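You operate a simulated robot arm through the tools that you are given. There is no shell and no other tool. Be economical: measure what you need, move in short steps, check, and stop when the job is done.

The job below is to be done with a simulated two-armed robot. You get a single attempt, and the scene is never put back.

TASK
On the console top, fold the tea towel in half.

The check looks at the end state, three seconds after you hand in, the way a careful person would. Anything else that was tipped, shoved, dropped, spilled or broken makes it a failure. Flat cloth is picked up by pressing the open fingertips on it (5 to 10 N) and closing them slowly along it; thin cloth reads only 2 to 8 mm in the jaws.

THE ROBOT
Two 7-joint arms with two-finger parallel grippers on one trunk, on a base that drives. Base frame: it is fixed to the floor where the robot stands at the start and does not move with it; the origin is under the middle of the robot, x ahead of it, y to its left, z up. Lengths are in mm, angles in degrees, forces in N, time in s.
The left shoulder is at the start at [70, 163, 1095], the right one opposite. Places, roughly: console top [600, -200, 800]. Payload 3.43 kg a hand.
Tool frame (each hand has its own): the origin (TCP) lies between the finger pads and is the grasp point; the fingertips stand 34 mm ahead of it; z points along the fingers, y is the line along which they close. The gripper opens to 128 mm. The fingers are 24 mm wide and 12 mm thick; the gripper's body (48 by 130 mm) begins 96 mm behind the TCP.
Orientation is told as [roll, pitch, yaw] about the base's x, y, z axes, in that order, counted from this pose: with the fingers straight down and closing along the base's y, the tool's x points along the base's -x, its y along +y and its z along -z.

THE INTERFACE
- The arms move only by the tool jog_arm. It takes "left_motion", "right_motion" or both (then of equal length, played together; a hand with none holds still); each is a list of rows, each an object of numbers (a shift or turn left out is 0, a gripper value left out holds the last): "tx", "ty", "tz": the shift along the base's x, y, z in mm; "rx", "ry", "rz": the turn, a rotation vector about the base's x, y, z in degrees; "claw": the closure in counts, from 0 (fully open) to 255 (shut). In form: [{"tx": .., "ty": .., "tz": .., "rx": .., "ry": .., "rz": .., "claw": ..}, ...]. A call has 1 to 8 rows; each row shifts and turns the commanded pose from where the row before left it. A row lasts 0.2 s, in which the tool goes at most 50 mm and 8.6 degrees; a call with a longer step from one row to the next is refused whole, and so is a gripper value outside its range. Where a pose cannot be reached the arm comes as near as it can. A force on the tool above 40 N (or 10 N above the force at the start of the call, whichever is more), or a blocked arm, ends the call early, and 0.2 s more pass. Each finger travels about 153 mm/s and halts on what it meets, pressing with about 36 N; the grip force reading is that of the motor and also rises with nothing between the fingers. The clock runs only during rows and for 0.2 s after the last one: add rows that do not move to give the fingers time. The reply holds the time, the measured pose of the TCP, the force on the tool along the base axes, the opening and the grip force, in the units named above and with some noise.
- Cameras (640 x 400 px; columns grow to the right, rows downward): "scene" is now at [132.7, -6.8, 1315]; the picture's right is [-0.07, -1.00, 0.00], its down [-0.65, 0.04, -0.76] and it looks along [0.76, -0.05, -0.65] (base axes); focal length 214 px, centre (320, 200). "left" rides on the left gripper at [76, 11, -160] in its tool frame; the picture's right is [-0.15, 0.99, 0.00], its down [-0.88, -0.13, -0.46] and it looks along [-0.45, -0.07, 0.89] (tool axes); focal length 234 px, centre (320, 200). "right" rides on the right gripper at [76, -11, -160] in its tool frame; the picture's right is [0.15, 0.99, 0.00], its down [-0.88, 0.13, -0.46] and it looks along [-0.45, 0.07, 0.89] (tool axes); focal length 234 px, centre (320, 200). There is no depth. A picture from a camera that has moved, and an enlarged one, comes with that camera's place and axes in the base frame and with its lens.
- capture(camera): a new picture of that camera. The clock stands still meanwhile.
- move_column(by): slides the trunk up (or, below 0, down) by that many mm; the arms and the scene camera ride with it, the base frame stays. It gives what a move gives, with no picture.
- base_move(legs): drives the robot by 1 to 6 legs, each [ahead, left, turn to the left] in mm, mm and degrees, along the robot's own axes; the way and the turn of a leg run together, so that a leg with both is an arc; at most 1500 mm and 180 degrees a leg. The arms and the cameras ride along, it lands a little off, and it stops where it bumps. It gives what a move gives.
- pan_tilt(pan, tilt): turns the head with the scene camera to pan (to the left, within 86 degrees either way) and tilt (down, from -29 to 69), counted from straight ahead of the robot. It gives what a move gives.
- close_up(camera, box): a new picture of the part [left, top, right, bottom] of that camera's present view, enlarged. The clock stands still meanwhile.
- job_done(): hands the job in; it is judged then, once.

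Go step by step. Nothing tells you exact positions but the pictures and the camera data: compare them with the known pose of the tool, close in by small moves and look again before you grip or let go. The budget is 120 turns and 88 pictures, counting those below and the enlarged ones. Unless the task says otherwise, let go and move clear before handing in, and close with one line.

The tools are called after ">>>" by a JSON object that holds its "name" and its "arguments". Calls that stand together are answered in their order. jog_arm: Moves the arms, as the interface text tells. Its arguments: {"type":"object","properties":{"left_motion":{"type":"array","items":{"type":"object","properties":{"tx":{"type":"number"},"ty":{"type":"number"},"tz":{"type":"number"},"rx":{"type":"number"},"ry":{"type":"number"},"rz":{"type":"number"},"claw":{"type":"number"}}}},"right_motion":{"type":"array","items":{"type":"object","properties":{"tx":{"type":"number"},"ty":{"type":"number"},"tz":{"type":"number"},"rx":{"type":"number"},"ry":{"type":"number"},"rz":{"type":"number"},"claw":{"type":"number"}}}}},"required":[]} The other tools are called the same way: move_column (by) slides the trunk up or down; base_move (legs) drives the base; pan_tilt (pan, tilt) turns the head that bears the scene camera; capture (camera) takes a picture; close_up (camera, box) takes an enlarged picture of a part of a camera's view; job_done () hands the job in.

At the start:

```text
time: 0.0
left_eef_pos: [641.9, 347.7, 1029.4]
left_tool_rot: [0.0, 0.0, 0.1]
left_wrist_force: [0.0, -0.4, 0.0]
left_finger_gap: 127.9
left_gripper_force: 0.0
right_eef_pos: [669.5, -326.8, 1041.8]
right_tool_rot: [0.0, -0.1, 0.0]
right_wrist_force: [-0.4, 0.4, 0.0]
right_finger_gap: 127.9
right_gripper_force: 0.0
trunk travel left (down, up): [-575.0, 365.0]
robot x, y, heading: [-0.7, 0.4, -0.1]
head pan, tilt: [-3.8, 40.3]
```

scene: 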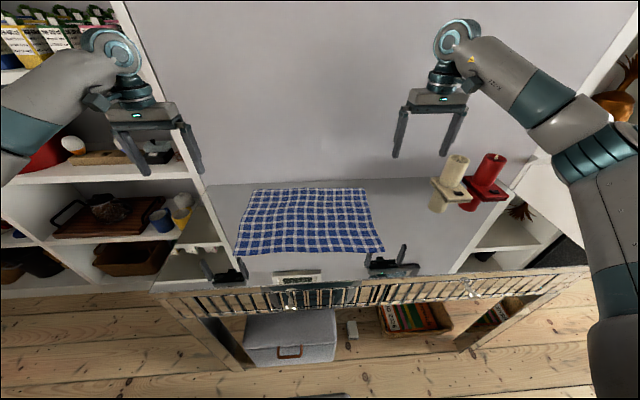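
right: 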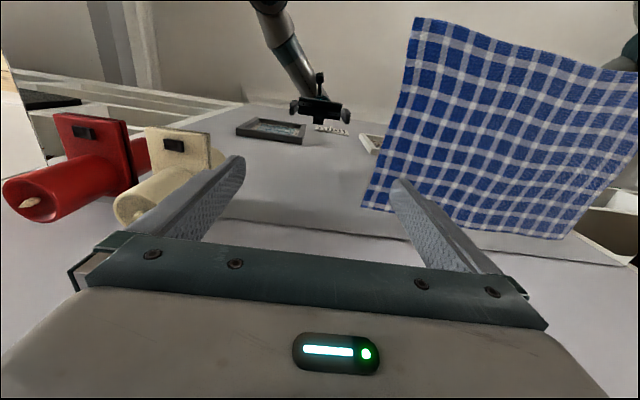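
left: 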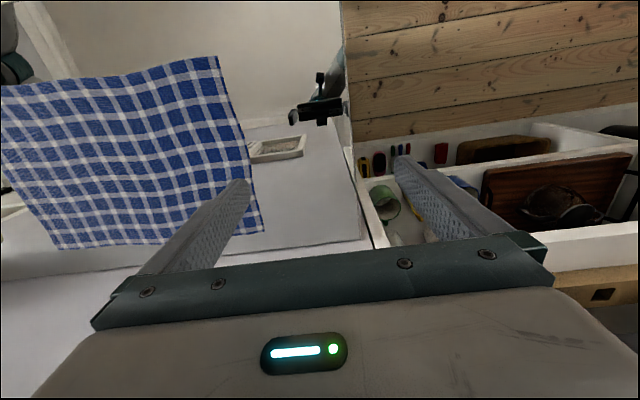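

I see the blue check towel lying on the console top, roughly x 530–870, y −240 to 225, with candle holders to the right. I'll look closer at what's around it before moving.

>>> {"name": "close_up", "arguments": {"camera": "scene", "box": [180, 160, 420, 310]}}

>>> {"name": "close_up", "arguments": {"camera": "scene", "box": [360, 120, 560, 300]}}

```text
2.67 times, centred on (300, 235) of scene
camera zoom: at [132.7, -6.8, 1315.0], right [-0.07, -1.0, 0.0], down [-0.65, 0.04, -0.76], along [0.76, -0.05, -0.65], focal length 572 px, centre (373, 107)
```

zoom: 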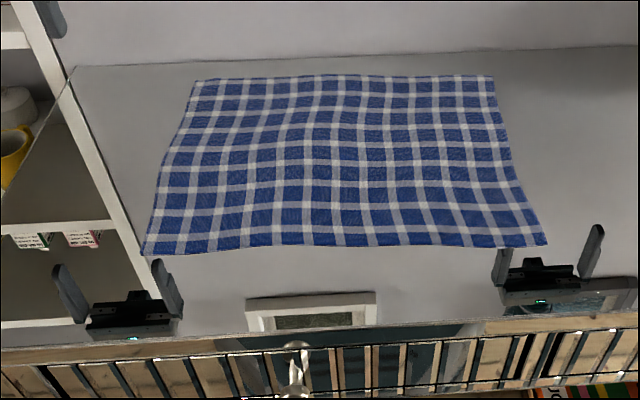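

```text
2.22 times, centred on (460, 210) of scene
camera zoom: at [132.7, -6.8, 1315.0], right [-0.07, -1.0, 0.0], down [-0.65, 0.04, -0.76], along [0.76, -0.05, -0.65], focal length 477 px, centre (9, 178)
```

zoom: 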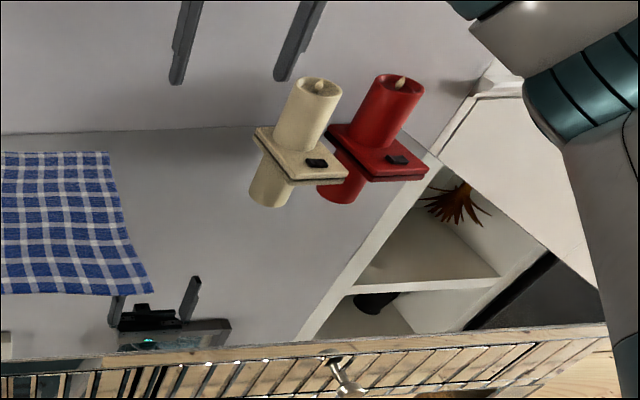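

The top is mirror-like; from the gripper reflection I put its height at about z = 802, so the towel's near corners are at about (506, 211) and (489, −216) and its far edge at x ≈ 795, with small frames just in front and a wall behind. I'll bring both hands above the near corners, half closed, and look.

>>> {"name": "jog_arm", "arguments": {"left_motion": [{"tx": -22, "ty": -27, "tz": -18, "claw": 165}, {"tx": -22, "ty": -27, "tz": -18}, {"tx": -22, "ty": -27, "tz": -18}, {"tx": -22, "ty": -27, "tz": -18}, {"tx": -22, "ty": -27, "tz": -18}, {"tx": -20, "ty": -27, "tz": -18}, {}], "right_motion": [{"tx": -29, "ty": 23, "tz": -20, "claw": 165}, {"tx": -29, "ty": 23, "tz": -20}, {"tx": -29, "ty": 23, "tz": -20}, {"tx": -29, "ty": 23, "tz": -20}, {"tx": -29, "ty": 23, "tz": -20}, {"tx": -29, "ty": 22, "tz": -20}, {}]}}

>>> {"name": "capture", "arguments": {"camera": "scene"}}

>>> {"name": "capture", "arguments": {"camera": "right"}}

>>> {"name": "capture", "arguments": {"camera": "left"}}

```text
time: 1.6
left_eef_pos: [510.9, 184.7, 923.1]
left_tool_rot: [0.1, 0.0, 0.1]
left_wrist_force: [-0.2, -0.1, -0.8]
left_finger_gap: 45.2
left_gripper_force: 0.0
right_eef_pos: [495.2, -191.3, 922.3]
right_tool_rot: [-0.1, 0.0, 0.0]
right_wrist_force: [0.3, 0.0, -0.1]
right_finger_gap: 45.3
right_gripper_force: 0.1
trunk travel left (down, up): [-575.0, 365.0]
robot x, y, heading: [-0.5, 2.6, -0.0]
head pan, tilt: [-3.8, 40.3]
```

```text
82 pictures are left
camera scene: at [132.5, -6.6, 1315.0], right [-0.07, -1.0, 0.0], down [-0.65, 0.04, -0.76], along [0.76, -0.05, -0.65], focal length 214 px, centre (320, 200)
```

scene: 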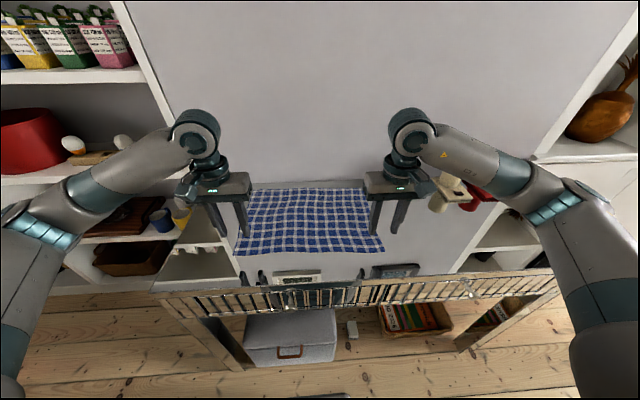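

```text
81 pictures are left
camera right: at [419.1, -202.7, 1081.7], right [-0.15, 0.99, 0.0], down [0.88, 0.13, 0.46], along [0.45, 0.07, -0.89], focal length 234 px, centre (320, 200)
```

right: 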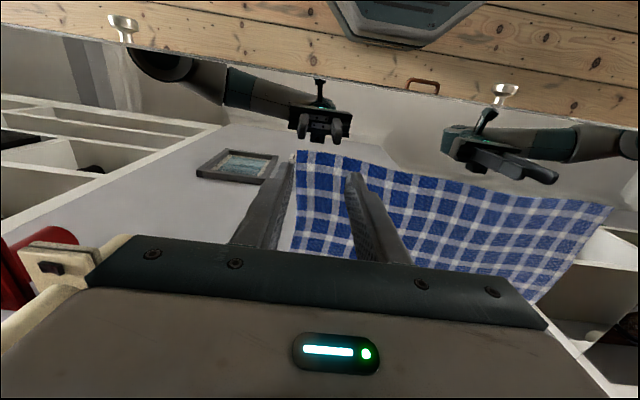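

```text
80 pictures are left
camera left: at [433.8, 197.0, 1082.5], right [0.14, 0.99, 0.0], down [0.88, -0.13, 0.46], along [0.45, -0.07, -0.89], focal length 234 px, centre (320, 200)
```

left: 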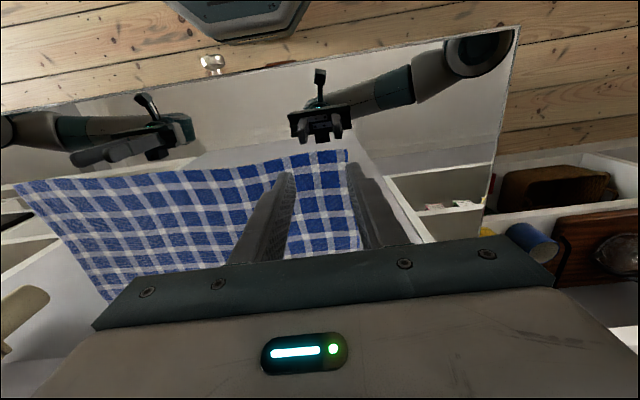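

The wrist views confirm the near corners at about (512, 216) and (498, −219). I'll center the fingers about 8 mm inside the edge and 33 mm inside each corner, narrow the gap, and lower to just above the cloth.

>>> {"name": "jog_arm", "arguments": {"left_motion": [{"tx": 8, "ty": -3, "tz": -20, "claw": 185}, {"tz": -20}, {"tz": -20}, {"tz": -13}, {}], "right_motion": [{"tx": 11, "ty": 6, "tz": -20, "claw": 185}, {"tz": -20}, {"tz": -20}, {"tz": -12}, {}]}}

>>> {"name": "capture", "arguments": {"camera": "right"}}

>>> {"name": "capture", "arguments": {"camera": "left"}}

```text
time: 2.8
left_eef_pos: [518.6, 183.5, 849.0]
left_tool_rot: [0.0, -0.1, 0.1]
left_wrist_force: [0.3, -0.5, 0.4]
left_finger_gap: 35.2
left_gripper_force: 0.1
right_eef_pos: [506.4, -184.1, 849.4]
right_tool_rot: [-0.1, 0.0, 0.0]
right_wrist_force: [0.3, -0.2, 0.4]
right_finger_gap: 35.4
right_gripper_force: 0.1
trunk travel left (down, up): [-575.0, 365.0]
robot x, y, heading: [-1.4, 2.4, -0.1]
head pan, tilt: [-3.8, 40.3]
```

```text
79 pictures are left
camera right: at [431.1, -195.0, 1008.7], right [-0.15, 0.99, 0.0], down [0.88, 0.13, 0.46], along [0.45, 0.07, -0.89], focal length 234 px, centre (320, 200)
```

right: 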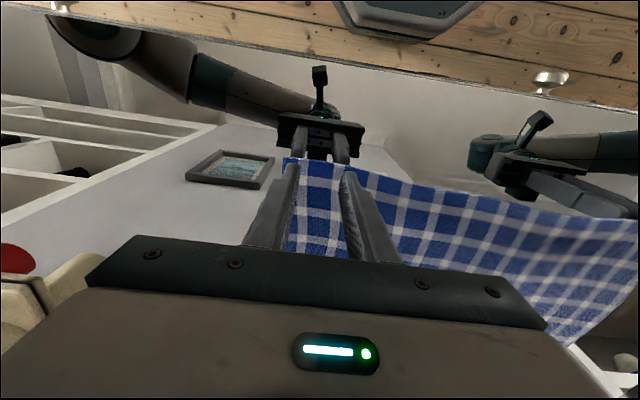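

```text
78 pictures are left
camera left: at [441.7, 194.8, 1008.3], right [0.15, 0.99, 0.0], down [0.88, -0.13, 0.46], along [0.45, -0.07, -0.89], focal length 234 px, centre (320, 200)
```

left: 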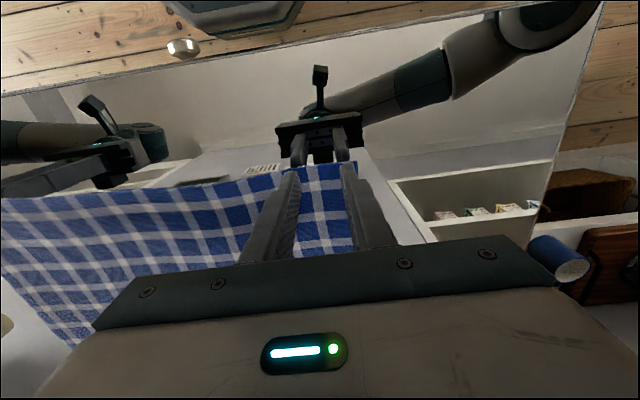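

The fingers straddle the corners as planned with the tips about 10 mm above the cloth. I'll go down in small steps to feel contact.

>>> {"name": "jog_arm", "arguments": {"left_motion": [{"tz": -3}, {"tz": -3}, {"tz": -2}, {}], "right_motion": [{"tz": -3}, {"tz": -3}, {"tz": -2}, {}]}}

```text
time: 3.8
left_eef_pos: [518.7, 183.8, 841.3]
left_tool_rot: [0.0, -0.1, 0.2]
left_wrist_force: [-0.6, 0.9, 0.1]
left_finger_gap: 35.4
left_gripper_force: 0.0
right_eef_pos: [506.7, -182.6, 842.6]
right_tool_rot: [0.0, 0.0, 0.1]
right_wrist_force: [-0.3, 0.6, -0.7]
right_finger_gap: 35.1
right_gripper_force: 0.0
trunk travel left (down, up): [-575.0, 365.0]
robot x, y, heading: [-3.0, 0.7, 0.3]
head pan, tilt: [-3.8, 40.3]
```

No contact yet; continuing down in 2 mm steps.

>>> {"name": "jog_arm", "arguments": {"left_motion": [{"tz": -2}, {"tz": -1}, {}], "right_motion": [{"tz": -2}, {"tz": -1}, {}]}}

```text
time: 4.6
left_eef_pos: [518.7, 183.4, 837.9]
left_tool_rot: [0.0, 0.0, 0.1]
left_wrist_force: [0.0, 0.3, 0.0]
left_finger_gap: 35.3
left_gripper_force: 0.0
right_eef_pos: [507.3, -183.1, 838.8]
right_tool_rot: [0.1, 0.0, 0.1]
right_wrist_force: [-0.5, 0.2, -0.5]
right_finger_gap: 35.2
right_gripper_force: 0.0
trunk travel left (down, up): [-575.0, 365.0]
robot x, y, heading: [-3.3, -2.2, 0.0]
head pan, tilt: [-3.8, 40.3]
```

>>> {"name": "jog_arm", "arguments": {"left_motion": [{"tz": -1.5}, {"tz": -1.5}, {}], "right_motion": [{"tz": -1.5}, {"tz": -1.5}, {}]}}

```text
time: 5.4
left_eef_pos: [517.6, 182.7, 835.6]
left_tool_rot: [-0.1, -0.1, 0.1]
left_wrist_force: [0.5, 1.6, 10.4]
left_finger_gap: 35.2
left_gripper_force: 0.1
right_eef_pos: [505.9, -183.6, 836.3]
right_tool_rot: [-0.1, -0.1, 0.0]
right_wrist_force: [0.2, -1.1, 0.0]
right_finger_gap: 35.5
right_gripper_force: 0.1
trunk travel left (down, up): [-575.0, 365.0]
robot x, y, heading: [1.5, 0.4, 0.1]
head pan, tilt: [-3.8, 40.3]
```

The left tips touch with 10 N; the right needs about 1 mm more.

>>> {"name": "jog_arm", "arguments": {"left_motion": [{"tz": 0.3}, {}], "right_motion": [{"tz": -1.2}, {}]}}

```text
time: 6.0
left_eef_pos: [518.5, 182.6, 835.3]
left_tool_rot: [0.0, 0.0, 0.2]
left_wrist_force: [1.4, 1.0, 9.8]
left_finger_gap: 35.1
left_gripper_force: 0.0
right_eef_pos: [506.0, -183.2, 835.1]
right_tool_rot: [0.0, -0.1, -0.1]
right_wrist_force: [1.3, 0.7, 6.8]
right_finger_gap: 35.0
right_gripper_force: 0.0
trunk travel left (down, up): [-575.0, 365.0]
robot x, y, heading: [-1.2, -1.8, -0.0]
head pan, tilt: [-3.8, 40.3]
```

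Both hands press with 7–10 N. Now closing slowly.

>>> {"name": "jog_arm", "arguments": {"left_motion": [{"claw": 193}, {"claw": 201}, {"claw": 209}, {"claw": 217}, {"claw": 225}, {"claw": 233}, {"claw": 244}, {"claw": 255}], "right_motion": [{"claw": 193}, {"claw": 201}, {"claw": 209}, {"claw": 217}, {"claw": 225}, {"claw": 233}, {"claw": 244}, {"claw": 255}]}}

>>> {"name": "capture", "arguments": {"camera": "right"}}

>>> {"name": "capture", "arguments": {"camera": "left"}}

```text
time: 7.8
left_eef_pos: [518.3, 183.4, 835.7]
left_tool_rot: [0.1, -0.1, 0.2]
left_wrist_force: [-0.3, -0.1, 8.5]
left_finger_gap: 1.6
left_gripper_force: 36.0
right_eef_pos: [505.6, -183.5, 836.2]
right_tool_rot: [0.0, -0.1, 0.0]
right_wrist_force: [0.1, -1.6, 11.2]
right_finger_gap: 0.0
right_gripper_force: 33.0
trunk travel left (down, up): [-575.0, 365.0]
robot x, y, heading: [-3.6, 4.2, -0.1]
head pan, tilt: [-3.8, 40.3]
```

```text
77 pictures are left
camera right: at [429.4, -194.1, 995.3], right [-0.15, 0.99, 0.0], down [0.88, 0.13, 0.46], along [0.45, 0.07, -0.89], focal length 234 px, centre (320, 200)
```

right: 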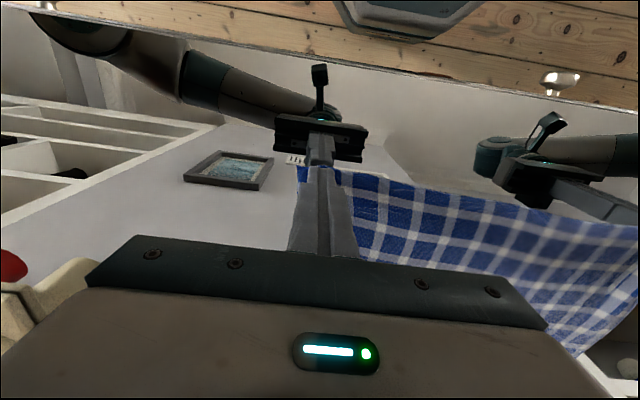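

```text
76 pictures are left
camera left: at [440.9, 194.2, 995.3], right [0.15, 0.99, 0.0], down [0.88, -0.13, 0.46], along [0.45, -0.07, -0.89], focal length 234 px, centre (320, 200)
```

left: 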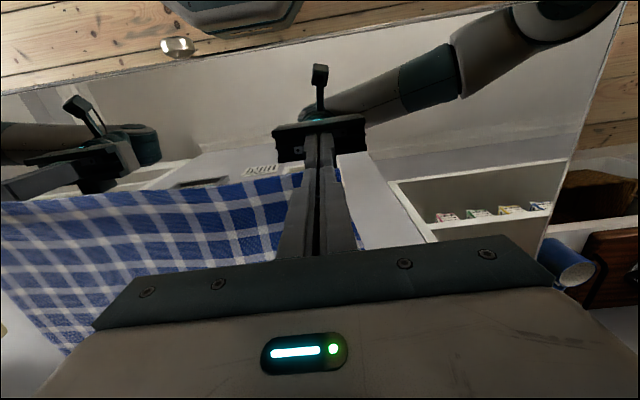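

The right jaw reads 0 (missed) and the left only 1.6 mm (doubtful). I'll lift both 25 mm to see what holds.

>>> {"name": "jog_arm", "arguments": {"left_motion": [{"tz": 8}, {"tz": 8}, {"tz": 9}, {}], "right_motion": [{"tz": 8}, {"tz": 8}, {"tz": 9}, {}]}}

>>> {"name": "capture", "arguments": {"camera": "right"}}

>>> {"name": "capture", "arguments": {"camera": "left"}}

```text
time: 8.8
left_eef_pos: [518.4, 182.6, 859.5]
left_tool_rot: [-0.1, -0.1, -0.1]
left_wrist_force: [0.5, -0.5, -1.5]
left_finger_gap: 1.5
left_gripper_force: 35.5
right_eef_pos: [505.2, -182.2, 859.6]
right_tool_rot: [0.0, 0.0, -0.1]
right_wrist_force: [-0.7, 0.6, -0.4]
right_finger_gap: 0.1
right_gripper_force: 33.3
trunk travel left (down, up): [-575.0, 365.0]
robot x, y, heading: [2.2, -1.0, -0.2]
head pan, tilt: [-3.8, 40.3]
```

```text
75 pictures are left
camera right: at [429.9, -193.0, 1020.0], right [-0.15, 0.99, 0.0], down [0.88, 0.13, 0.46], along [0.45, 0.07, -0.89], focal length 234 px, centre (320, 200)
```

right: 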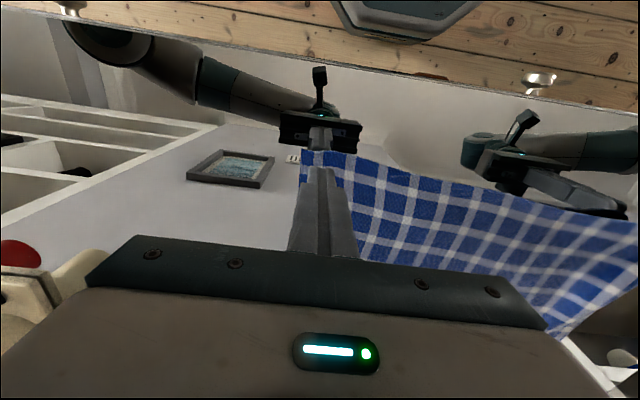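

```text
74 pictures are left
camera left: at [441.7, 193.9, 1019.8], right [0.15, 0.99, 0.0], down [0.88, -0.13, 0.46], along [0.45, -0.07, -0.89], focal length 234 px, centre (320, 200)
```

left: 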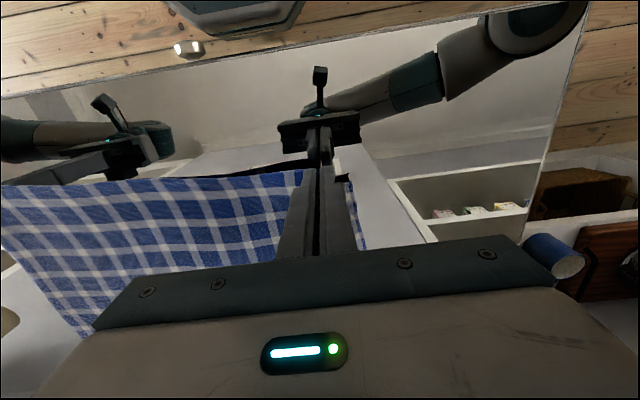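

The left hand has the corner; the right missed and the cloth edge may have crept inward a bit. I'll reopen the right and look again from a bit higher.

>>> {"name": "jog_arm", "arguments": {"right_motion": [{"tz": 20, "claw": 160}, {"tz": 20}, {}]}}

>>> {"name": "close_up", "arguments": {"camera": "right", "box": [200, 100, 440, 250]}}

>>> {"name": "close_up", "arguments": {"camera": "scene", "box": [180, 160, 420, 310]}}

```text
time: 9.6
left_eef_pos: [518.2, 181.5, 860.1]
left_tool_rot: [0.1, 0.0, 0.1]
left_wrist_force: [0.2, 0.5, -0.5]
left_finger_gap: 1.7
left_gripper_force: 36.3
right_eef_pos: [507.1, -182.8, 900.0]
right_tool_rot: [0.0, 0.0, 0.0]
right_wrist_force: [0.2, 0.3, 1.0]
right_finger_gap: 47.9
right_gripper_force: 0.0
trunk travel left (down, up): [-575.0, 365.0]
robot x, y, heading: [-2.9, 2.9, -0.1]
head pan, tilt: [-3.8, 40.3]
```

```text
2.67 times, centred on (320, 175) of right
camera zoom: at [430.5, -193.3, 1059.6], right [-0.15, 0.99, 0.0], down [0.88, 0.13, 0.46], along [0.45, 0.07, -0.89], focal length 624 px, centre (320, 267)
```

zoom: 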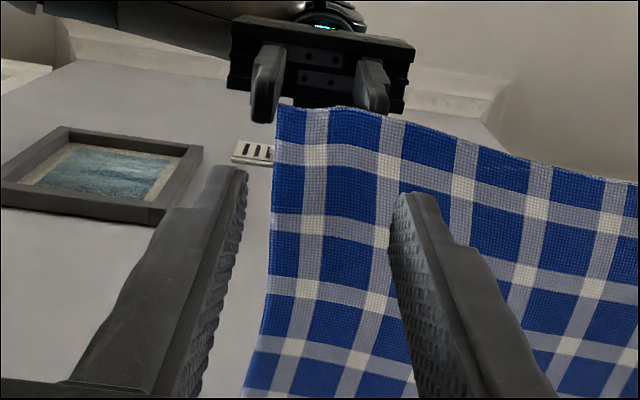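

```text
2.67 times, centred on (300, 235) of scene
camera zoom: at [132.7, -7.0, 1315.0], right [-0.07, -1.0, 0.0], down [-0.65, 0.04, -0.76], along [0.76, -0.05, -0.65], focal length 572 px, centre (373, 107)
```

zoom: 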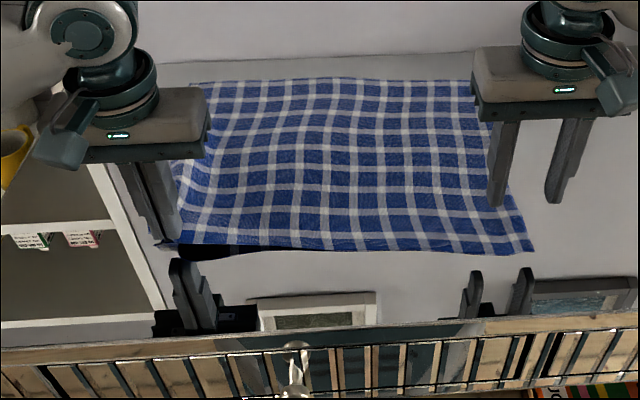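

The right corner is now at about (488, −201), so the outer finger had been off the cloth. I'll recentre at (500, −166) with a 40 mm gap and go down.

>>> {"name": "jog_arm", "arguments": {"right_motion": [{"tx": -6, "ty": 17, "tz": -20, "claw": 176}, {"tz": -20}, {"tz": -15}, {"tz": -4}, {"tz": -2}, {}]}}

>>> {"name": "close_up", "arguments": {"camera": "right", "box": [200, 100, 440, 250]}}

```text
time: 11.0
left_eef_pos: [519.0, 182.4, 859.4]
left_tool_rot: [0.1, 0.0, 0.0]
left_wrist_force: [0.7, -0.2, 0.4]
left_finger_gap: 1.6
left_gripper_force: 36.3
right_eef_pos: [499.3, -164.7, 839.1]
right_tool_rot: [0.1, -0.1, 0.1]
right_wrist_force: [0.2, -0.1, 0.0]
right_finger_gap: 39.6
right_gripper_force: 0.1
trunk travel left (down, up): [-575.0, 365.0]
robot x, y, heading: [-2.1, -2.8, -0.2]
head pan, tilt: [-3.8, 40.3]
```

```text
2.67 times, centred on (320, 175) of right
camera zoom: at [425.0, -176.5, 998.5], right [-0.15, 0.99, 0.0], down [0.88, 0.13, 0.46], along [0.45, 0.07, -0.89], focal length 624 px, centre (320, 267)
```

zoom: 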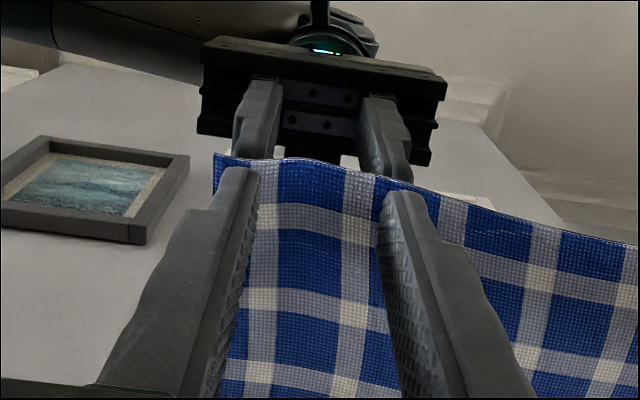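

Both right fingers are now over cloth at the edge. Pressing down.

>>> {"name": "jog_arm", "arguments": {"right_motion": [{"tz": -2}, {"tz": -1}, {"tz": -0.8}, {}]}}

```text
time: 12.0
left_eef_pos: [517.8, 182.5, 860.2]
left_tool_rot: [0.0, 0.1, 0.1]
left_wrist_force: [0.2, -1.0, -0.1]
left_finger_gap: 1.5
left_gripper_force: 36.1
right_eef_pos: [500.4, -165.3, 835.1]
right_tool_rot: [0.0, 0.0, -0.1]
right_wrist_force: [2.9, -0.5, 14.0]
right_finger_gap: 39.5
right_gripper_force: 0.1
trunk travel left (down, up): [-575.0, 365.0]
robot x, y, heading: [2.2, -2.2, -0.1]
head pan, tilt: [-3.8, 40.3]
```

14 N is a little heavy; I'll ease off slightly and close slowly.

>>> {"name": "jog_arm", "arguments": {"right_motion": [{"tz": 0.6}, {"claw": 186}, {"claw": 196}, {"claw": 206}, {"claw": 216}, {"claw": 226}, {"claw": 238}, {"claw": 255}]}}

>>> {"name": "close_up", "arguments": {"camera": "right", "box": [200, 100, 440, 250]}}

```text
time: 13.8
left_eef_pos: [518.2, 182.4, 860.3]
left_tool_rot: [-0.1, 0.0, 0.0]
left_wrist_force: [0.7, -2.7, -1.3]
left_finger_gap: 1.5
left_gripper_force: 36.0
right_eef_pos: [499.6, -164.0, 835.4]
right_tool_rot: [0.0, 0.0, 0.1]
right_wrist_force: [0.2, 3.3, 13.1]
right_finger_gap: 1.6
right_gripper_force: 36.3
trunk travel left (down, up): [-575.0, 365.0]
robot x, y, heading: [-1.4, 1.4, -0.2]
head pan, tilt: [-3.8, 40.3]
```

```text
2.67 times, centred on (320, 175) of right
camera zoom: at [423.9, -176.1, 995.5], right [-0.15, 0.99, 0.0], down [0.88, 0.13, 0.46], along [0.45, 0.07, -0.89], focal length 624 px, centre (320, 267)
```

zoom: 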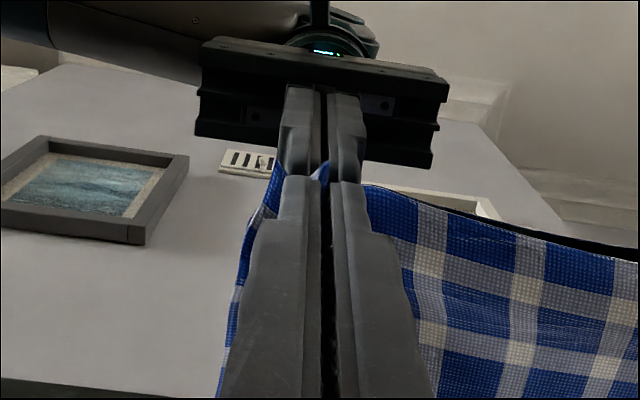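

The right now reads 1.6 mm with cloth visibly pinched. I'll lift both to an equal height and check.

>>> {"name": "jog_arm", "arguments": {"left_motion": [{}, {}, {"tx": 4, "tz": 10}, {"tx": 4, "tz": 10}, {"tx": 4, "tz": 10}, {"tx": 4, "tz": 10}], "right_motion": [{"tx": 1, "tz": 12}, {"tx": 2, "tz": 13}, {"tx": 4, "tz": 10}, {"tx": 4, "tz": 10}, {"tx": 4, "tz": 10}, {"tx": 4, "tz": 10}]}}

>>> {"name": "capture", "arguments": {"camera": "scene"}}

>>> {"name": "capture", "arguments": {"camera": "right"}}

>>> {"name": "capture", "arguments": {"camera": "left"}}

```text
time: 15.2
left_eef_pos: [535.9, 183.4, 900.0]
left_tool_rot: [0.0, -0.1, 0.1]
left_wrist_force: [0.3, -2.9, 0.2]
left_finger_gap: 1.1
left_gripper_force: 36.0
right_eef_pos: [518.3, -165.9, 900.9]
right_tool_rot: [-0.1, 0.0, 0.0]
right_wrist_force: [0.8, 3.2, -0.1]
right_finger_gap: 1.5
right_gripper_force: 35.8
trunk travel left (down, up): [-575.0, 365.0]
robot x, y, heading: [0.9, 0.9, -0.0]
head pan, tilt: [-3.8, 40.3]
```

```text
69 pictures are left
camera scene: at [132.6, -6.8, 1315.0], right [-0.07, -1.0, 0.0], down [-0.65, 0.04, -0.76], along [0.76, -0.05, -0.65], focal length 214 px, centre (320, 200)
```

scene: 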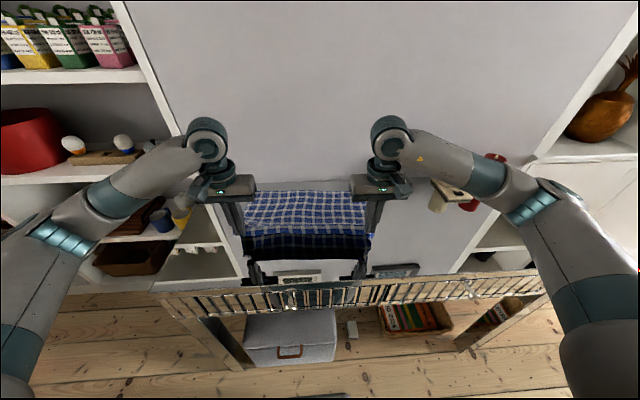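

```text
68 pictures are left
camera right: at [443.3, -177.7, 1060.5], right [-0.15, 0.99, 0.0], down [0.88, 0.13, 0.46], along [0.45, 0.07, -0.89], focal length 234 px, centre (320, 200)
```

right: 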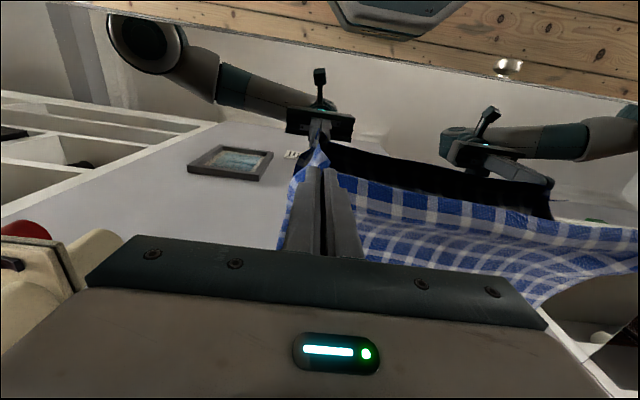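

```text
67 pictures are left
camera left: at [458.8, 195.1, 1059.8], right [0.15, 0.99, 0.0], down [0.88, -0.13, 0.46], along [0.45, -0.07, -0.89], focal length 234 px, centre (320, 200)
```

left: 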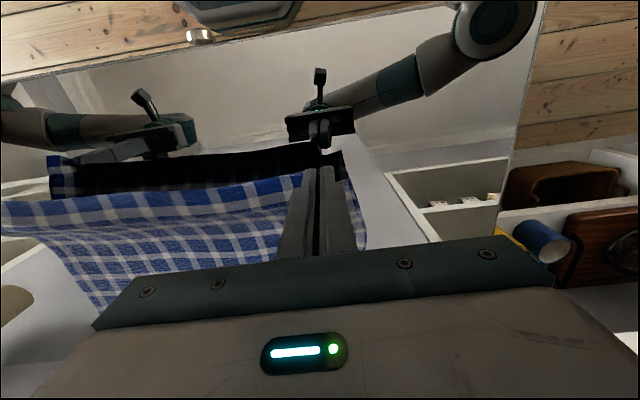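

Both corners are held with the edge taut between them. I'll carry the edge up and over in an arc, tilting the fingers forward gradually.

>>> {"name": "jog_arm", "arguments": {"left_motion": [{"tx": 13, "tz": 13, "ry": -2.5}, {"tx": 13, "tz": 12, "ry": -2.5}, {"tx": 14, "tz": 10, "ry": -2.5}, {"tx": 14, "tz": 8, "ry": -2.5}, {"tx": 15, "tz": 7, "ry": -2.5}, {"tx": 15, "tz": 5, "ry": -2.5}, {"tx": 15, "tz": 3, "ry": -2.5}, {"tx": 15, "tz": 1, "ry": -2.5}], "right_motion": [{"tx": 13, "tz": 13, "ry": -2.5}, {"tx": 13, "tz": 12, "ry": -2.5}, {"tx": 14, "tz": 10, "ry": -2.5}, {"tx": 14, "tz": 8, "ry": -2.5}, {"tx": 15, "tz": 7, "ry": -2.5}, {"tx": 15, "tz": 5, "ry": -2.5}, {"tx": 15, "tz": 3, "ry": -2.5}, {"tx": 15, "tz": 1, "ry": -2.5}]}}

>>> {"name": "capture", "arguments": {"camera": "scene"}}

```text
time: 17.0
left_eef_pos: [649.0, 183.2, 958.8]
left_tool_rot: [-0.1, -20.0, 0.1]
left_wrist_force: [-0.7, -3.1, -1.0]
left_finger_gap: 1.8
left_gripper_force: 35.5
right_eef_pos: [633.8, -167.3, 958.9]
right_tool_rot: [-0.1, -20.0, -0.1]
right_wrist_force: [-0.7, 2.9, 0.1]
right_finger_gap: 2.0
right_gripper_force: 36.3
trunk travel left (down, up): [-575.0, 365.0]
robot x, y, heading: [-5.5, -2.2, -0.0]
head pan, tilt: [-3.8, 40.3]
```

```text
66 pictures are left
camera scene: at [133.0, -6.8, 1314.9], right [-0.07, -1.0, 0.0], down [-0.65, 0.04, -0.76], along [0.76, -0.05, -0.65], focal length 214 px, centre (320, 200)
```

scene: 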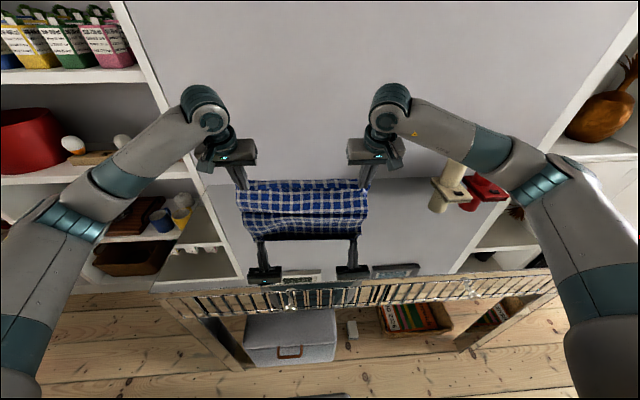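

>>> {"name": "close_up", "arguments": {"camera": "scene", "box": [220, 150, 390, 256]}}

>>> {"name": "capture", "arguments": {"camera": "left"}}

>>> {"name": "capture", "arguments": {"camera": "right"}}

```text
3.76 times, centred on (305, 203) of scene
camera zoom: at [133.0, -6.8, 1314.9], right [-0.07, -1.0, 0.0], down [-0.65, 0.04, -0.76], along [0.76, -0.05, -0.65], focal length 807 px, centre (376, 189)
```

zoom: 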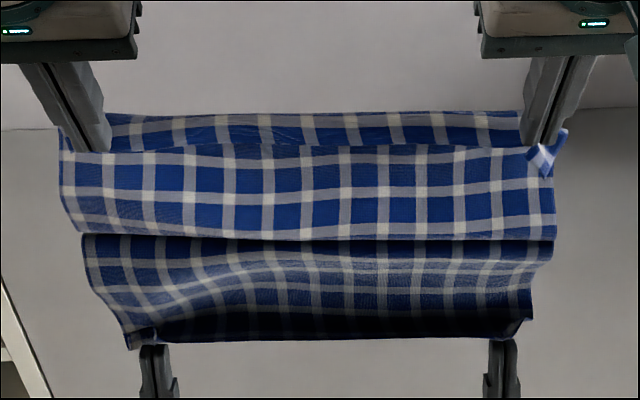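

```text
64 pictures are left
camera left: at [522.3, 194.2, 1082.8], right [0.14, 0.99, 0.05], down [0.67, -0.13, 0.73], along [0.73, -0.07, -0.68], focal length 234 px, centre (320, 200)
```

left: 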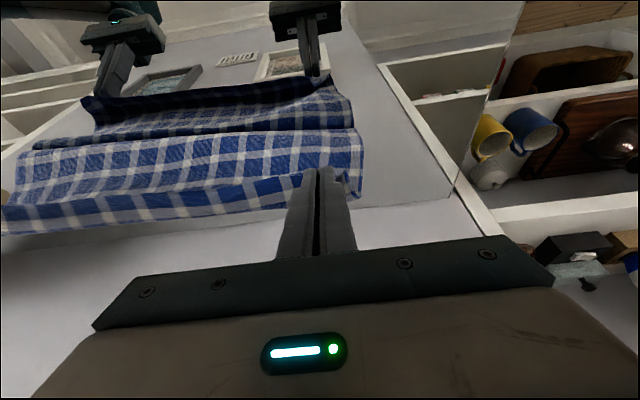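

```text
63 pictures are left
camera right: at [508.0, -178.2, 1083.7], right [-0.14, 0.99, -0.05], down [0.67, 0.13, 0.73], along [0.73, 0.07, -0.68], focal length 234 px, centre (320, 200)
```

right: 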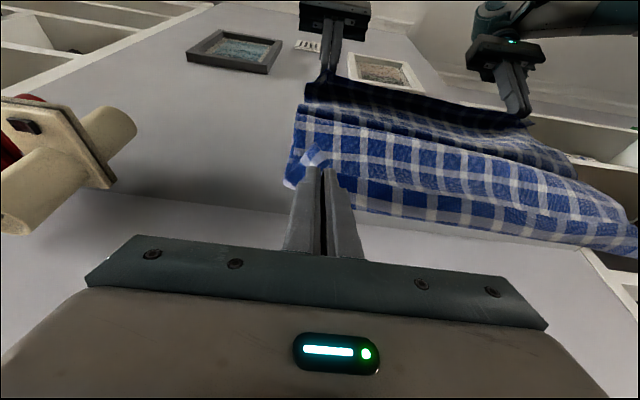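

The edge is held in line between the hands, with a small flap projecting forward, and the doubled part hangs below. I'll continue forward and down part way, then check where the far edge lies.

>>> {"name": "jog_arm", "arguments": {"left_motion": [{"tx": 12, "tz": -2, "ry": -2.5}, {"tx": 11, "tz": -4, "ry": -2.5}, {"tx": 10, "tz": -6, "ry": -2.5}, {"tx": 9, "tz": -8, "ry": -2.5}, {"tx": 8, "tz": -10, "ry": -2.5}, {"tx": 7, "tz": -11, "ry": -2.5}, {"tx": 6, "tz": -11, "ry": -2.5}, {"tx": 6, "tz": -11, "ry": -2.5}], "right_motion": [{"tx": 12, "tz": -2, "ry": -2.5}, {"tx": 11, "tz": -4, "ry": -2.5}, {"tx": 10, "tz": -6, "ry": -2.5}, {"tx": 9, "tz": -8, "ry": -2.5}, {"tx": 8, "tz": -10, "ry": -2.5}, {"tx": 7, "tz": -11, "ry": -2.5}, {"tx": 6, "tz": -11, "ry": -2.5}, {"tx": 6, "tz": -11, "ry": -2.5}]}}

>>> {"name": "close_up", "arguments": {"camera": "scene", "box": [220, 150, 390, 256]}}

>>> {"name": "capture", "arguments": {"camera": "left"}}

>>> {"name": "capture", "arguments": {"camera": "right"}}

```text
time: 18.8
left_eef_pos: [720.4, 183.8, 895.7]
left_tool_rot: [-0.1, -39.9, 0.1]
left_wrist_force: [0.9, -2.5, 0.1]
left_finger_gap: 1.5
left_gripper_force: 36.2
right_eef_pos: [703.9, -165.8, 896.4]
right_tool_rot: [0.1, -40.1, 0.0]
right_wrist_force: [0.5, 2.3, 0.0]
right_finger_gap: 1.6
right_gripper_force: 36.0
trunk travel left (down, up): [-575.0, 365.0]
robot x, y, heading: [0.9, 1.8, -0.2]
head pan, tilt: [-3.8, 40.3]
```

```text
3.76 times, centred on (305, 203) of scene
camera zoom: at [133.2, -6.7, 1315.0], right [-0.07, -1.0, 0.0], down [-0.65, 0.04, -0.76], along [0.76, -0.05, -0.65], focal length 807 px, centre (376, 189)
```

zoom: 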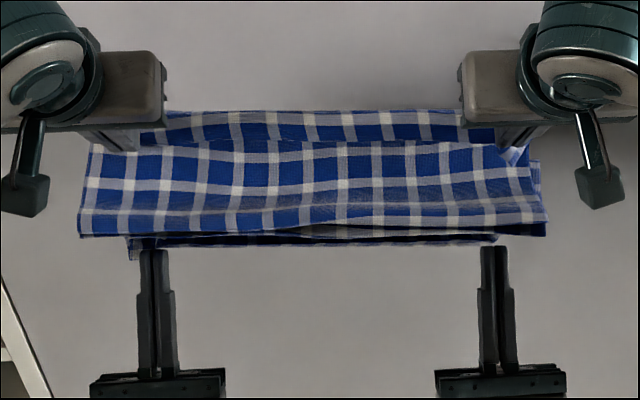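

```text
61 pictures are left
camera left: at [557.5, 194.9, 969.0], right [0.11, 0.99, 0.09], down [0.38, -0.13, 0.92], along [0.92, -0.07, -0.39], focal length 234 px, centre (320, 200)
```

left: 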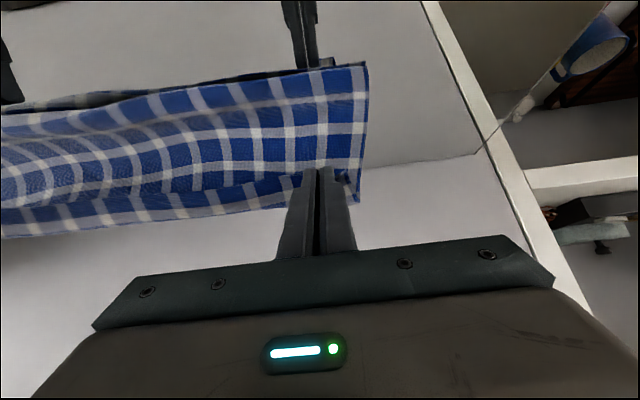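

```text
60 pictures are left
camera right: at [541.8, -177.0, 969.8], right [-0.11, 0.99, -0.09], down [0.38, 0.13, 0.92], along [0.92, 0.07, -0.39], focal length 234 px, centre (320, 200)
```

right: 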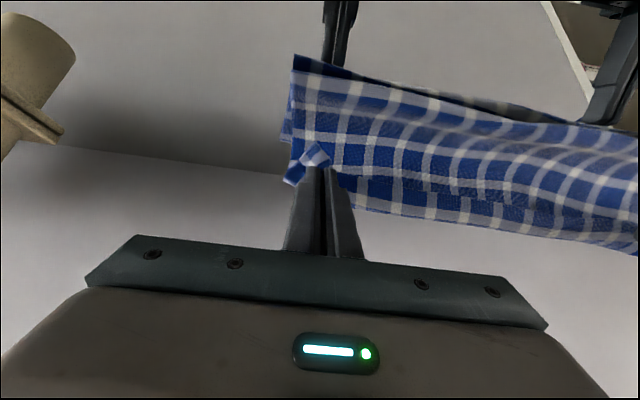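

The cloth curls slightly forward right at the grip, and the lower layer's far corner still shows near (787, −214), so it hasn't slid. I'll tilt further (to about −62°) to reduce the curl and bring the held edge above the far edge.

>>> {"name": "jog_arm", "arguments": {"left_motion": [{"tx": 6, "tz": -4, "ry": -2.75}, {"tx": 6, "tz": -5, "ry": -2.75}, {"tx": 6, "tz": -6, "ry": -2.75}, {"tx": 6, "tz": -6, "ry": -2.75}, {"tx": 6, "tz": -7, "ry": -2.75}, {"tx": 5, "tz": -7, "ry": -2.75}, {"tx": 5, "tz": -7, "ry": -2.75}, {"tx": 5, "tz": -7, "ry": -2.75}], "right_motion": [{"tx": 6, "tz": -4, "ry": -2.75}, {"tx": 6, "tz": -5, "ry": -2.75}, {"tx": 6, "tz": -6, "ry": -2.75}, {"tx": 6, "tz": -6, "ry": -2.75}, {"tx": 6, "tz": -7, "ry": -2.75}, {"tx": 5, "tz": -7, "ry": -2.75}, {"tx": 5, "tz": -7, "ry": -2.75}, {"tx": 5, "tz": -7, "ry": -2.75}]}}

>>> {"name": "close_up", "arguments": {"camera": "scene", "box": [220, 150, 390, 256]}}

>>> {"name": "capture", "arguments": {"camera": "left"}}

>>> {"name": "capture", "arguments": {"camera": "right"}}

```text
time: 20.6
left_eef_pos: [763.5, 183.1, 846.6]
left_tool_rot: [-0.1, -62.0, 0.1]
left_wrist_force: [0.5, -1.5, 0.4]
left_finger_gap: 1.5
left_gripper_force: 35.9
right_eef_pos: [742.3, -166.0, 853.6]
right_tool_rot: [0.0, -59.2, 0.0]
right_wrist_force: [-0.1, 2.5, -0.2]
right_finger_gap: 1.9
right_gripper_force: 36.3
right hand out of reach, approached as far as the arm can: row 8
trunk travel left (down, up): [-575.0, 365.0]
robot x, y, heading: [-0.6, -0.9, -0.1]
head pan, tilt: [-3.8, 40.3]
```

```text
3.76 times, centred on (305, 203) of scene
camera zoom: at [132.6, -6.6, 1315.0], right [-0.07, -1.0, 0.0], down [-0.65, 0.04, -0.76], along [0.76, -0.05, -0.65], focal length 807 px, centre (376, 189)
```

zoom: 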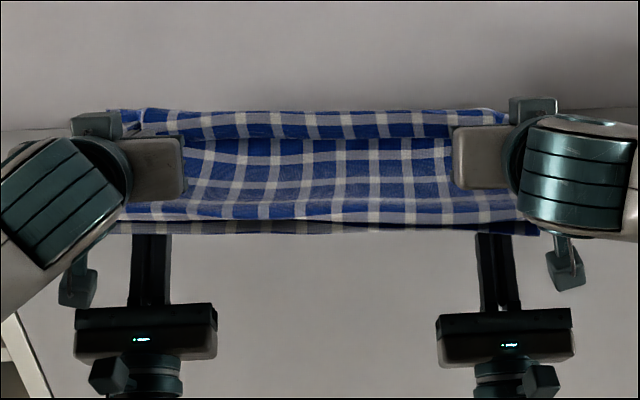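

```text
58 pictures are left
camera left: at [585.2, 194.7, 855.3], right [0.07, 0.99, 0.13], down [0.01, -0.13, 0.99], along [1.0, -0.07, -0.02], focal length 234 px, centre (320, 200)
```

left: 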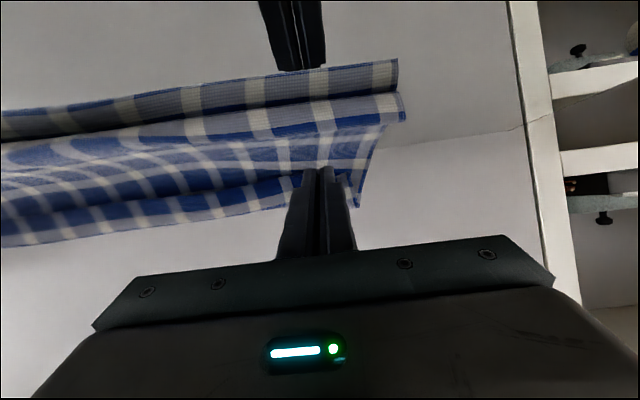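

```text
57 pictures are left
camera right: at [566.2, -176.3, 871.2], right [-0.08, 0.99, -0.13], down [0.06, 0.13, 0.99], along [1.0, 0.07, -0.07], focal length 234 px, centre (320, 200)
```

right: 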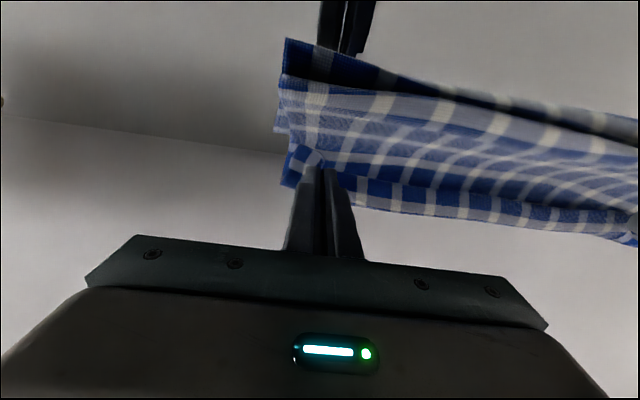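

The edge is above the far edge (tips at x ≈ 793 and 771, z ≈ 832) and the right arm is at its tilt limit. I'll release here by opening gradually.

>>> {"name": "jog_arm", "arguments": {"left_motion": [{"claw": 240}, {"claw": 225}, {"claw": 205}, {"claw": 185}, {}, {}], "right_motion": [{"claw": 240}, {"claw": 225}, {"claw": 205}, {"claw": 185}, {}, {}]}}

>>> {"name": "close_up", "arguments": {"camera": "scene", "box": [220, 150, 390, 256]}}

>>> {"name": "capture", "arguments": {"camera": "left"}}

>>> {"name": "capture", "arguments": {"camera": "right"}}

```text
time: 22.0
left_eef_pos: [763.4, 183.3, 846.2]
left_tool_rot: [0.0, -62.0, 0.1]
left_wrist_force: [-0.7, 0.0, 0.6]
left_finger_gap: 35.0
left_gripper_force: 0.0
right_eef_pos: [741.7, -165.8, 854.7]
right_tool_rot: [0.0, -59.2, 0.0]
right_wrist_force: [0.1, -0.7, -0.4]
right_finger_gap: 35.0
right_gripper_force: 0.1
trunk travel left (down, up): [-575.0, 365.0]
robot x, y, heading: [-1.3, -0.9, -0.1]
head pan, tilt: [-3.8, 40.3]
```

```text
3.76 times, centred on (305, 203) of scene
camera zoom: at [132.7, -6.8, 1315.0], right [-0.07, -1.0, 0.0], down [-0.65, 0.04, -0.76], along [0.76, -0.05, -0.65], focal length 807 px, centre (376, 189)
```

zoom: 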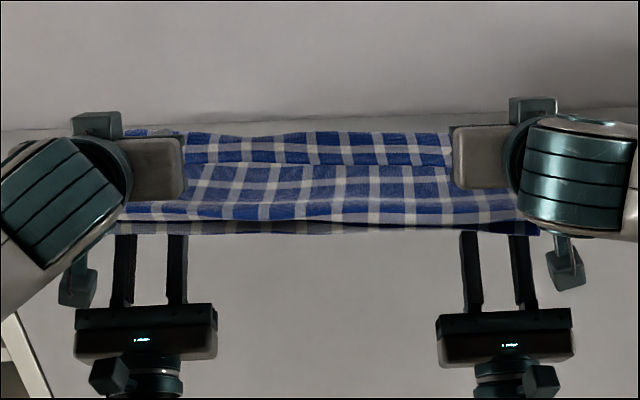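

```text
55 pictures are left
camera left: at [585.2, 194.5, 855.6], right [0.07, 0.99, 0.13], down [0.01, -0.13, 0.99], along [1.0, -0.07, -0.02], focal length 234 px, centre (320, 200)
```

left: 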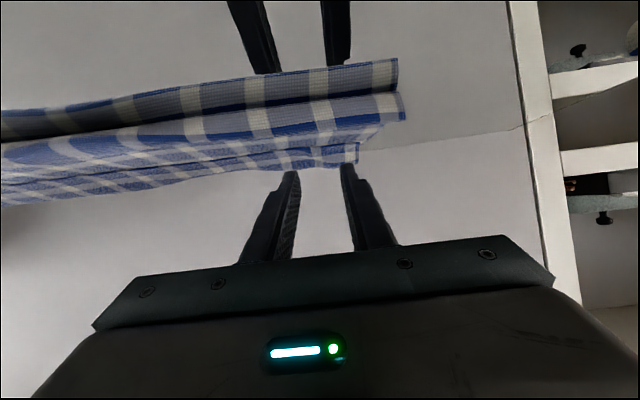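

```text
54 pictures are left
camera right: at [566.2, -176.5, 871.3], right [-0.07, 0.99, -0.13], down [0.06, 0.13, 0.99], along [1.0, 0.07, -0.07], focal length 234 px, centre (320, 200)
```

right: 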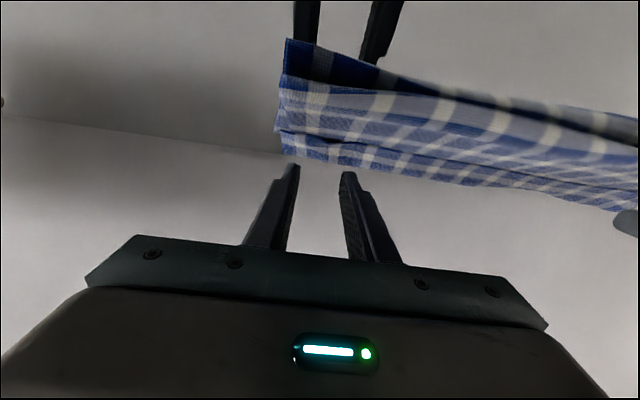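

The cloth has dropped clear of the fingers. I'll retreat both hands up and back, untilting, so I can see the result.

>>> {"name": "jog_arm", "arguments": {"left_motion": [{"tx": -5, "tz": 20}, {"tx": -10, "tz": 25}, {"tx": -15, "tz": 25, "ry": 6}, {"tx": -25, "tz": 20, "ry": 8}, {"tx": -30, "tz": 15, "ry": 8}, {"tx": -30, "tz": 10, "ry": 8}, {"tx": -30, "ty": 15, "ry": 8}, {"tx": -30, "ty": 20, "ry": 8}], "right_motion": [{"tx": -5, "tz": 20}, {"tx": -10, "tz": 25}, {"tx": -15, "tz": 25, "ry": 6}, {"tx": -25, "tz": 20, "ry": 8}, {"tx": -30, "tz": 15, "ry": 8}, {"tx": -30, "tz": 10, "ry": 8}, {"tx": -30, "ty": -15, "ry": 8}, {"tx": -30, "ty": -20, "ry": 8}]}}

>>> {"name": "jog_arm", "arguments": {"left_motion": [{"tx": -20, "ty": 30, "tz": 20, "ry": 8}, {"tx": -20, "ty": 30, "tz": 20, "ry": 8}, {"ty": 40}, {"ty": 40}], "right_motion": [{"tx": -20, "ty": -30, "tz": 20, "ry": 8}, {"tx": -20, "ty": -30, "tz": 20, "ry": 5}, {"ty": -40}, {"ty": -40}]}}

>>> {"name": "capture", "arguments": {"camera": "scene"}}

>>> {"name": "close_up", "arguments": {"camera": "scene", "box": [220, 150, 390, 256]}}

```text
time: 23.8
left_eef_pos: [588.6, 218.3, 962.1]
left_tool_rot: [-0.1, -16.0, 0.1]
left_wrist_force: [0.0, -0.5, 0.6]
left_finger_gap: 35.3
left_gripper_force: 0.0
right_eef_pos: [566.3, -197.6, 972.1]
right_tool_rot: [-0.1, -15.9, 0.0]
right_wrist_force: [-0.4, -1.0, 0.4]
right_finger_gap: 35.2
right_gripper_force: 0.0
trunk travel left (down, up): [-575.0, 365.0]
robot x, y, heading: [1.4, -0.4, -0.1]
head pan, tilt: [-3.8, 40.3]
```

```text
time: 24.8
left_eef_pos: [545.3, 356.9, 1001.8]
left_tool_rot: [0.0, 0.0, 0.0]
left_wrist_force: [-0.2, 1.0, 0.2]
left_finger_gap: 35.5
left_gripper_force: 0.1
right_eef_pos: [526.3, -340.2, 1010.7]
right_tool_rot: [0.0, -3.1, 0.0]
right_wrist_force: [-0.3, -0.6, 0.4]
right_finger_gap: 35.4
right_gripper_force: 0.0
trunk travel left (down, up): [-575.0, 365.0]
robot x, y, heading: [2.1, 0.4, 0.1]
head pan, tilt: [-3.8, 40.3]
```

```text
53 pictures are left
camera scene: at [130.7, -7.0, 1315.3], right [-0.07, -1.0, 0.0], down [-0.64, 0.04, -0.76], along [0.76, -0.05, -0.65], focal length 214 px, centre (320, 200)
```

scene: 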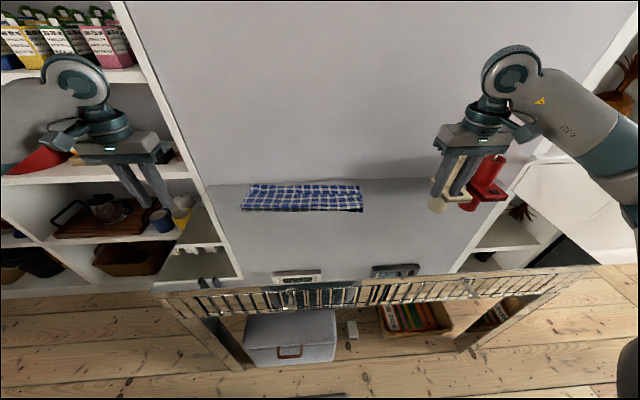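

```text
3.76 times, centred on (305, 203) of scene
camera zoom: at [130.7, -7.0, 1315.3], right [-0.07, -1.0, 0.0], down [-0.64, 0.04, -0.76], along [0.76, -0.05, -0.65], focal length 807 px, centre (376, 189)
```

zoom: 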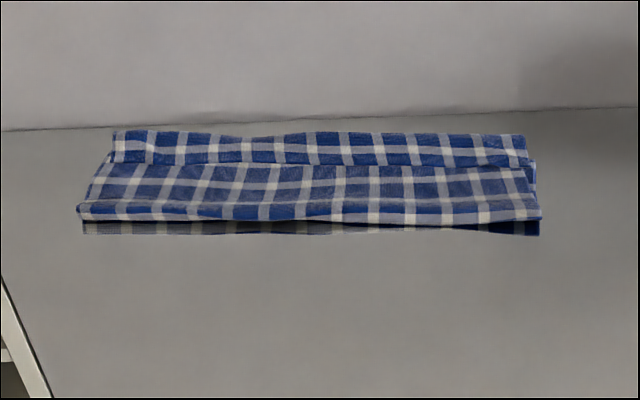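

The towel now lies as a strip from x ≈ 700 to 825, but I can't tell whether the far band is the lower layer or a turned-back edge. I'll use the left wrist camera from above for a better look.

>>> {"name": "jog_arm", "arguments": {"left_motion": [{"tx": 22, "ty": -40}, {"tx": 22, "ty": -40}, {"tx": 22, "ty": -40}, {"tx": 22, "ty": -40}, {"tx": 22, "ty": -40}, {"tx": 22, "ty": -40}, {}]}}

>>> {"name": "capture", "arguments": {"camera": "left"}}

>>> {"name": "close_up", "arguments": {"camera": "left", "box": [130, 80, 450, 280]}}

```text
time: 26.4
left_eef_pos: [679.2, 117.9, 1001.9]
left_tool_rot: [-0.2, 0.0, 0.1]
left_wrist_force: [0.3, 0.3, -0.2]
left_finger_gap: 35.1
left_gripper_force: 0.0
right_eef_pos: [528.2, -337.2, 1009.8]
right_tool_rot: [-0.2, -3.0, 0.0]
right_wrist_force: [0.3, 0.8, 0.1]
right_finger_gap: 35.1
right_gripper_force: 0.0
trunk travel left (down, up): [-575.0, 365.0]
robot x, y, heading: [0.7, -3.2, 0.3]
head pan, tilt: [-3.8, 40.3]
```

```text
51 pictures are left
camera left: at [602.0, 130.2, 1161.4], right [0.14, 0.99, 0.0], down [0.88, -0.13, 0.46], along [0.45, -0.07, -0.89], focal length 234 px, centre (320, 200)
```

left: 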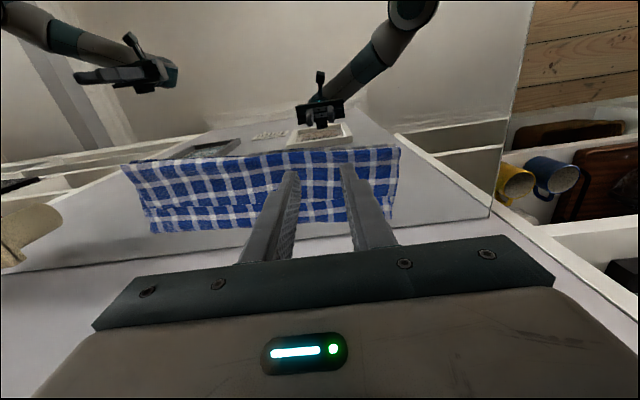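

```text
2.00 times, centred on (290, 180) of left
camera zoom: at [602.0, 130.2, 1161.4], right [0.14, 0.99, 0.0], down [0.88, -0.13, 0.46], along [0.45, -0.07, -0.89], focal length 468 px, centre (380, 240)
```

zoom: 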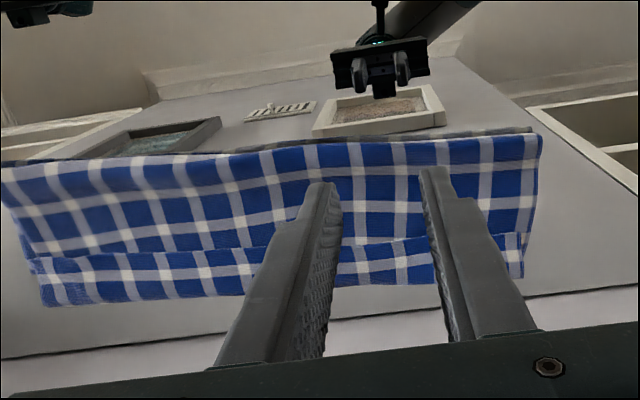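

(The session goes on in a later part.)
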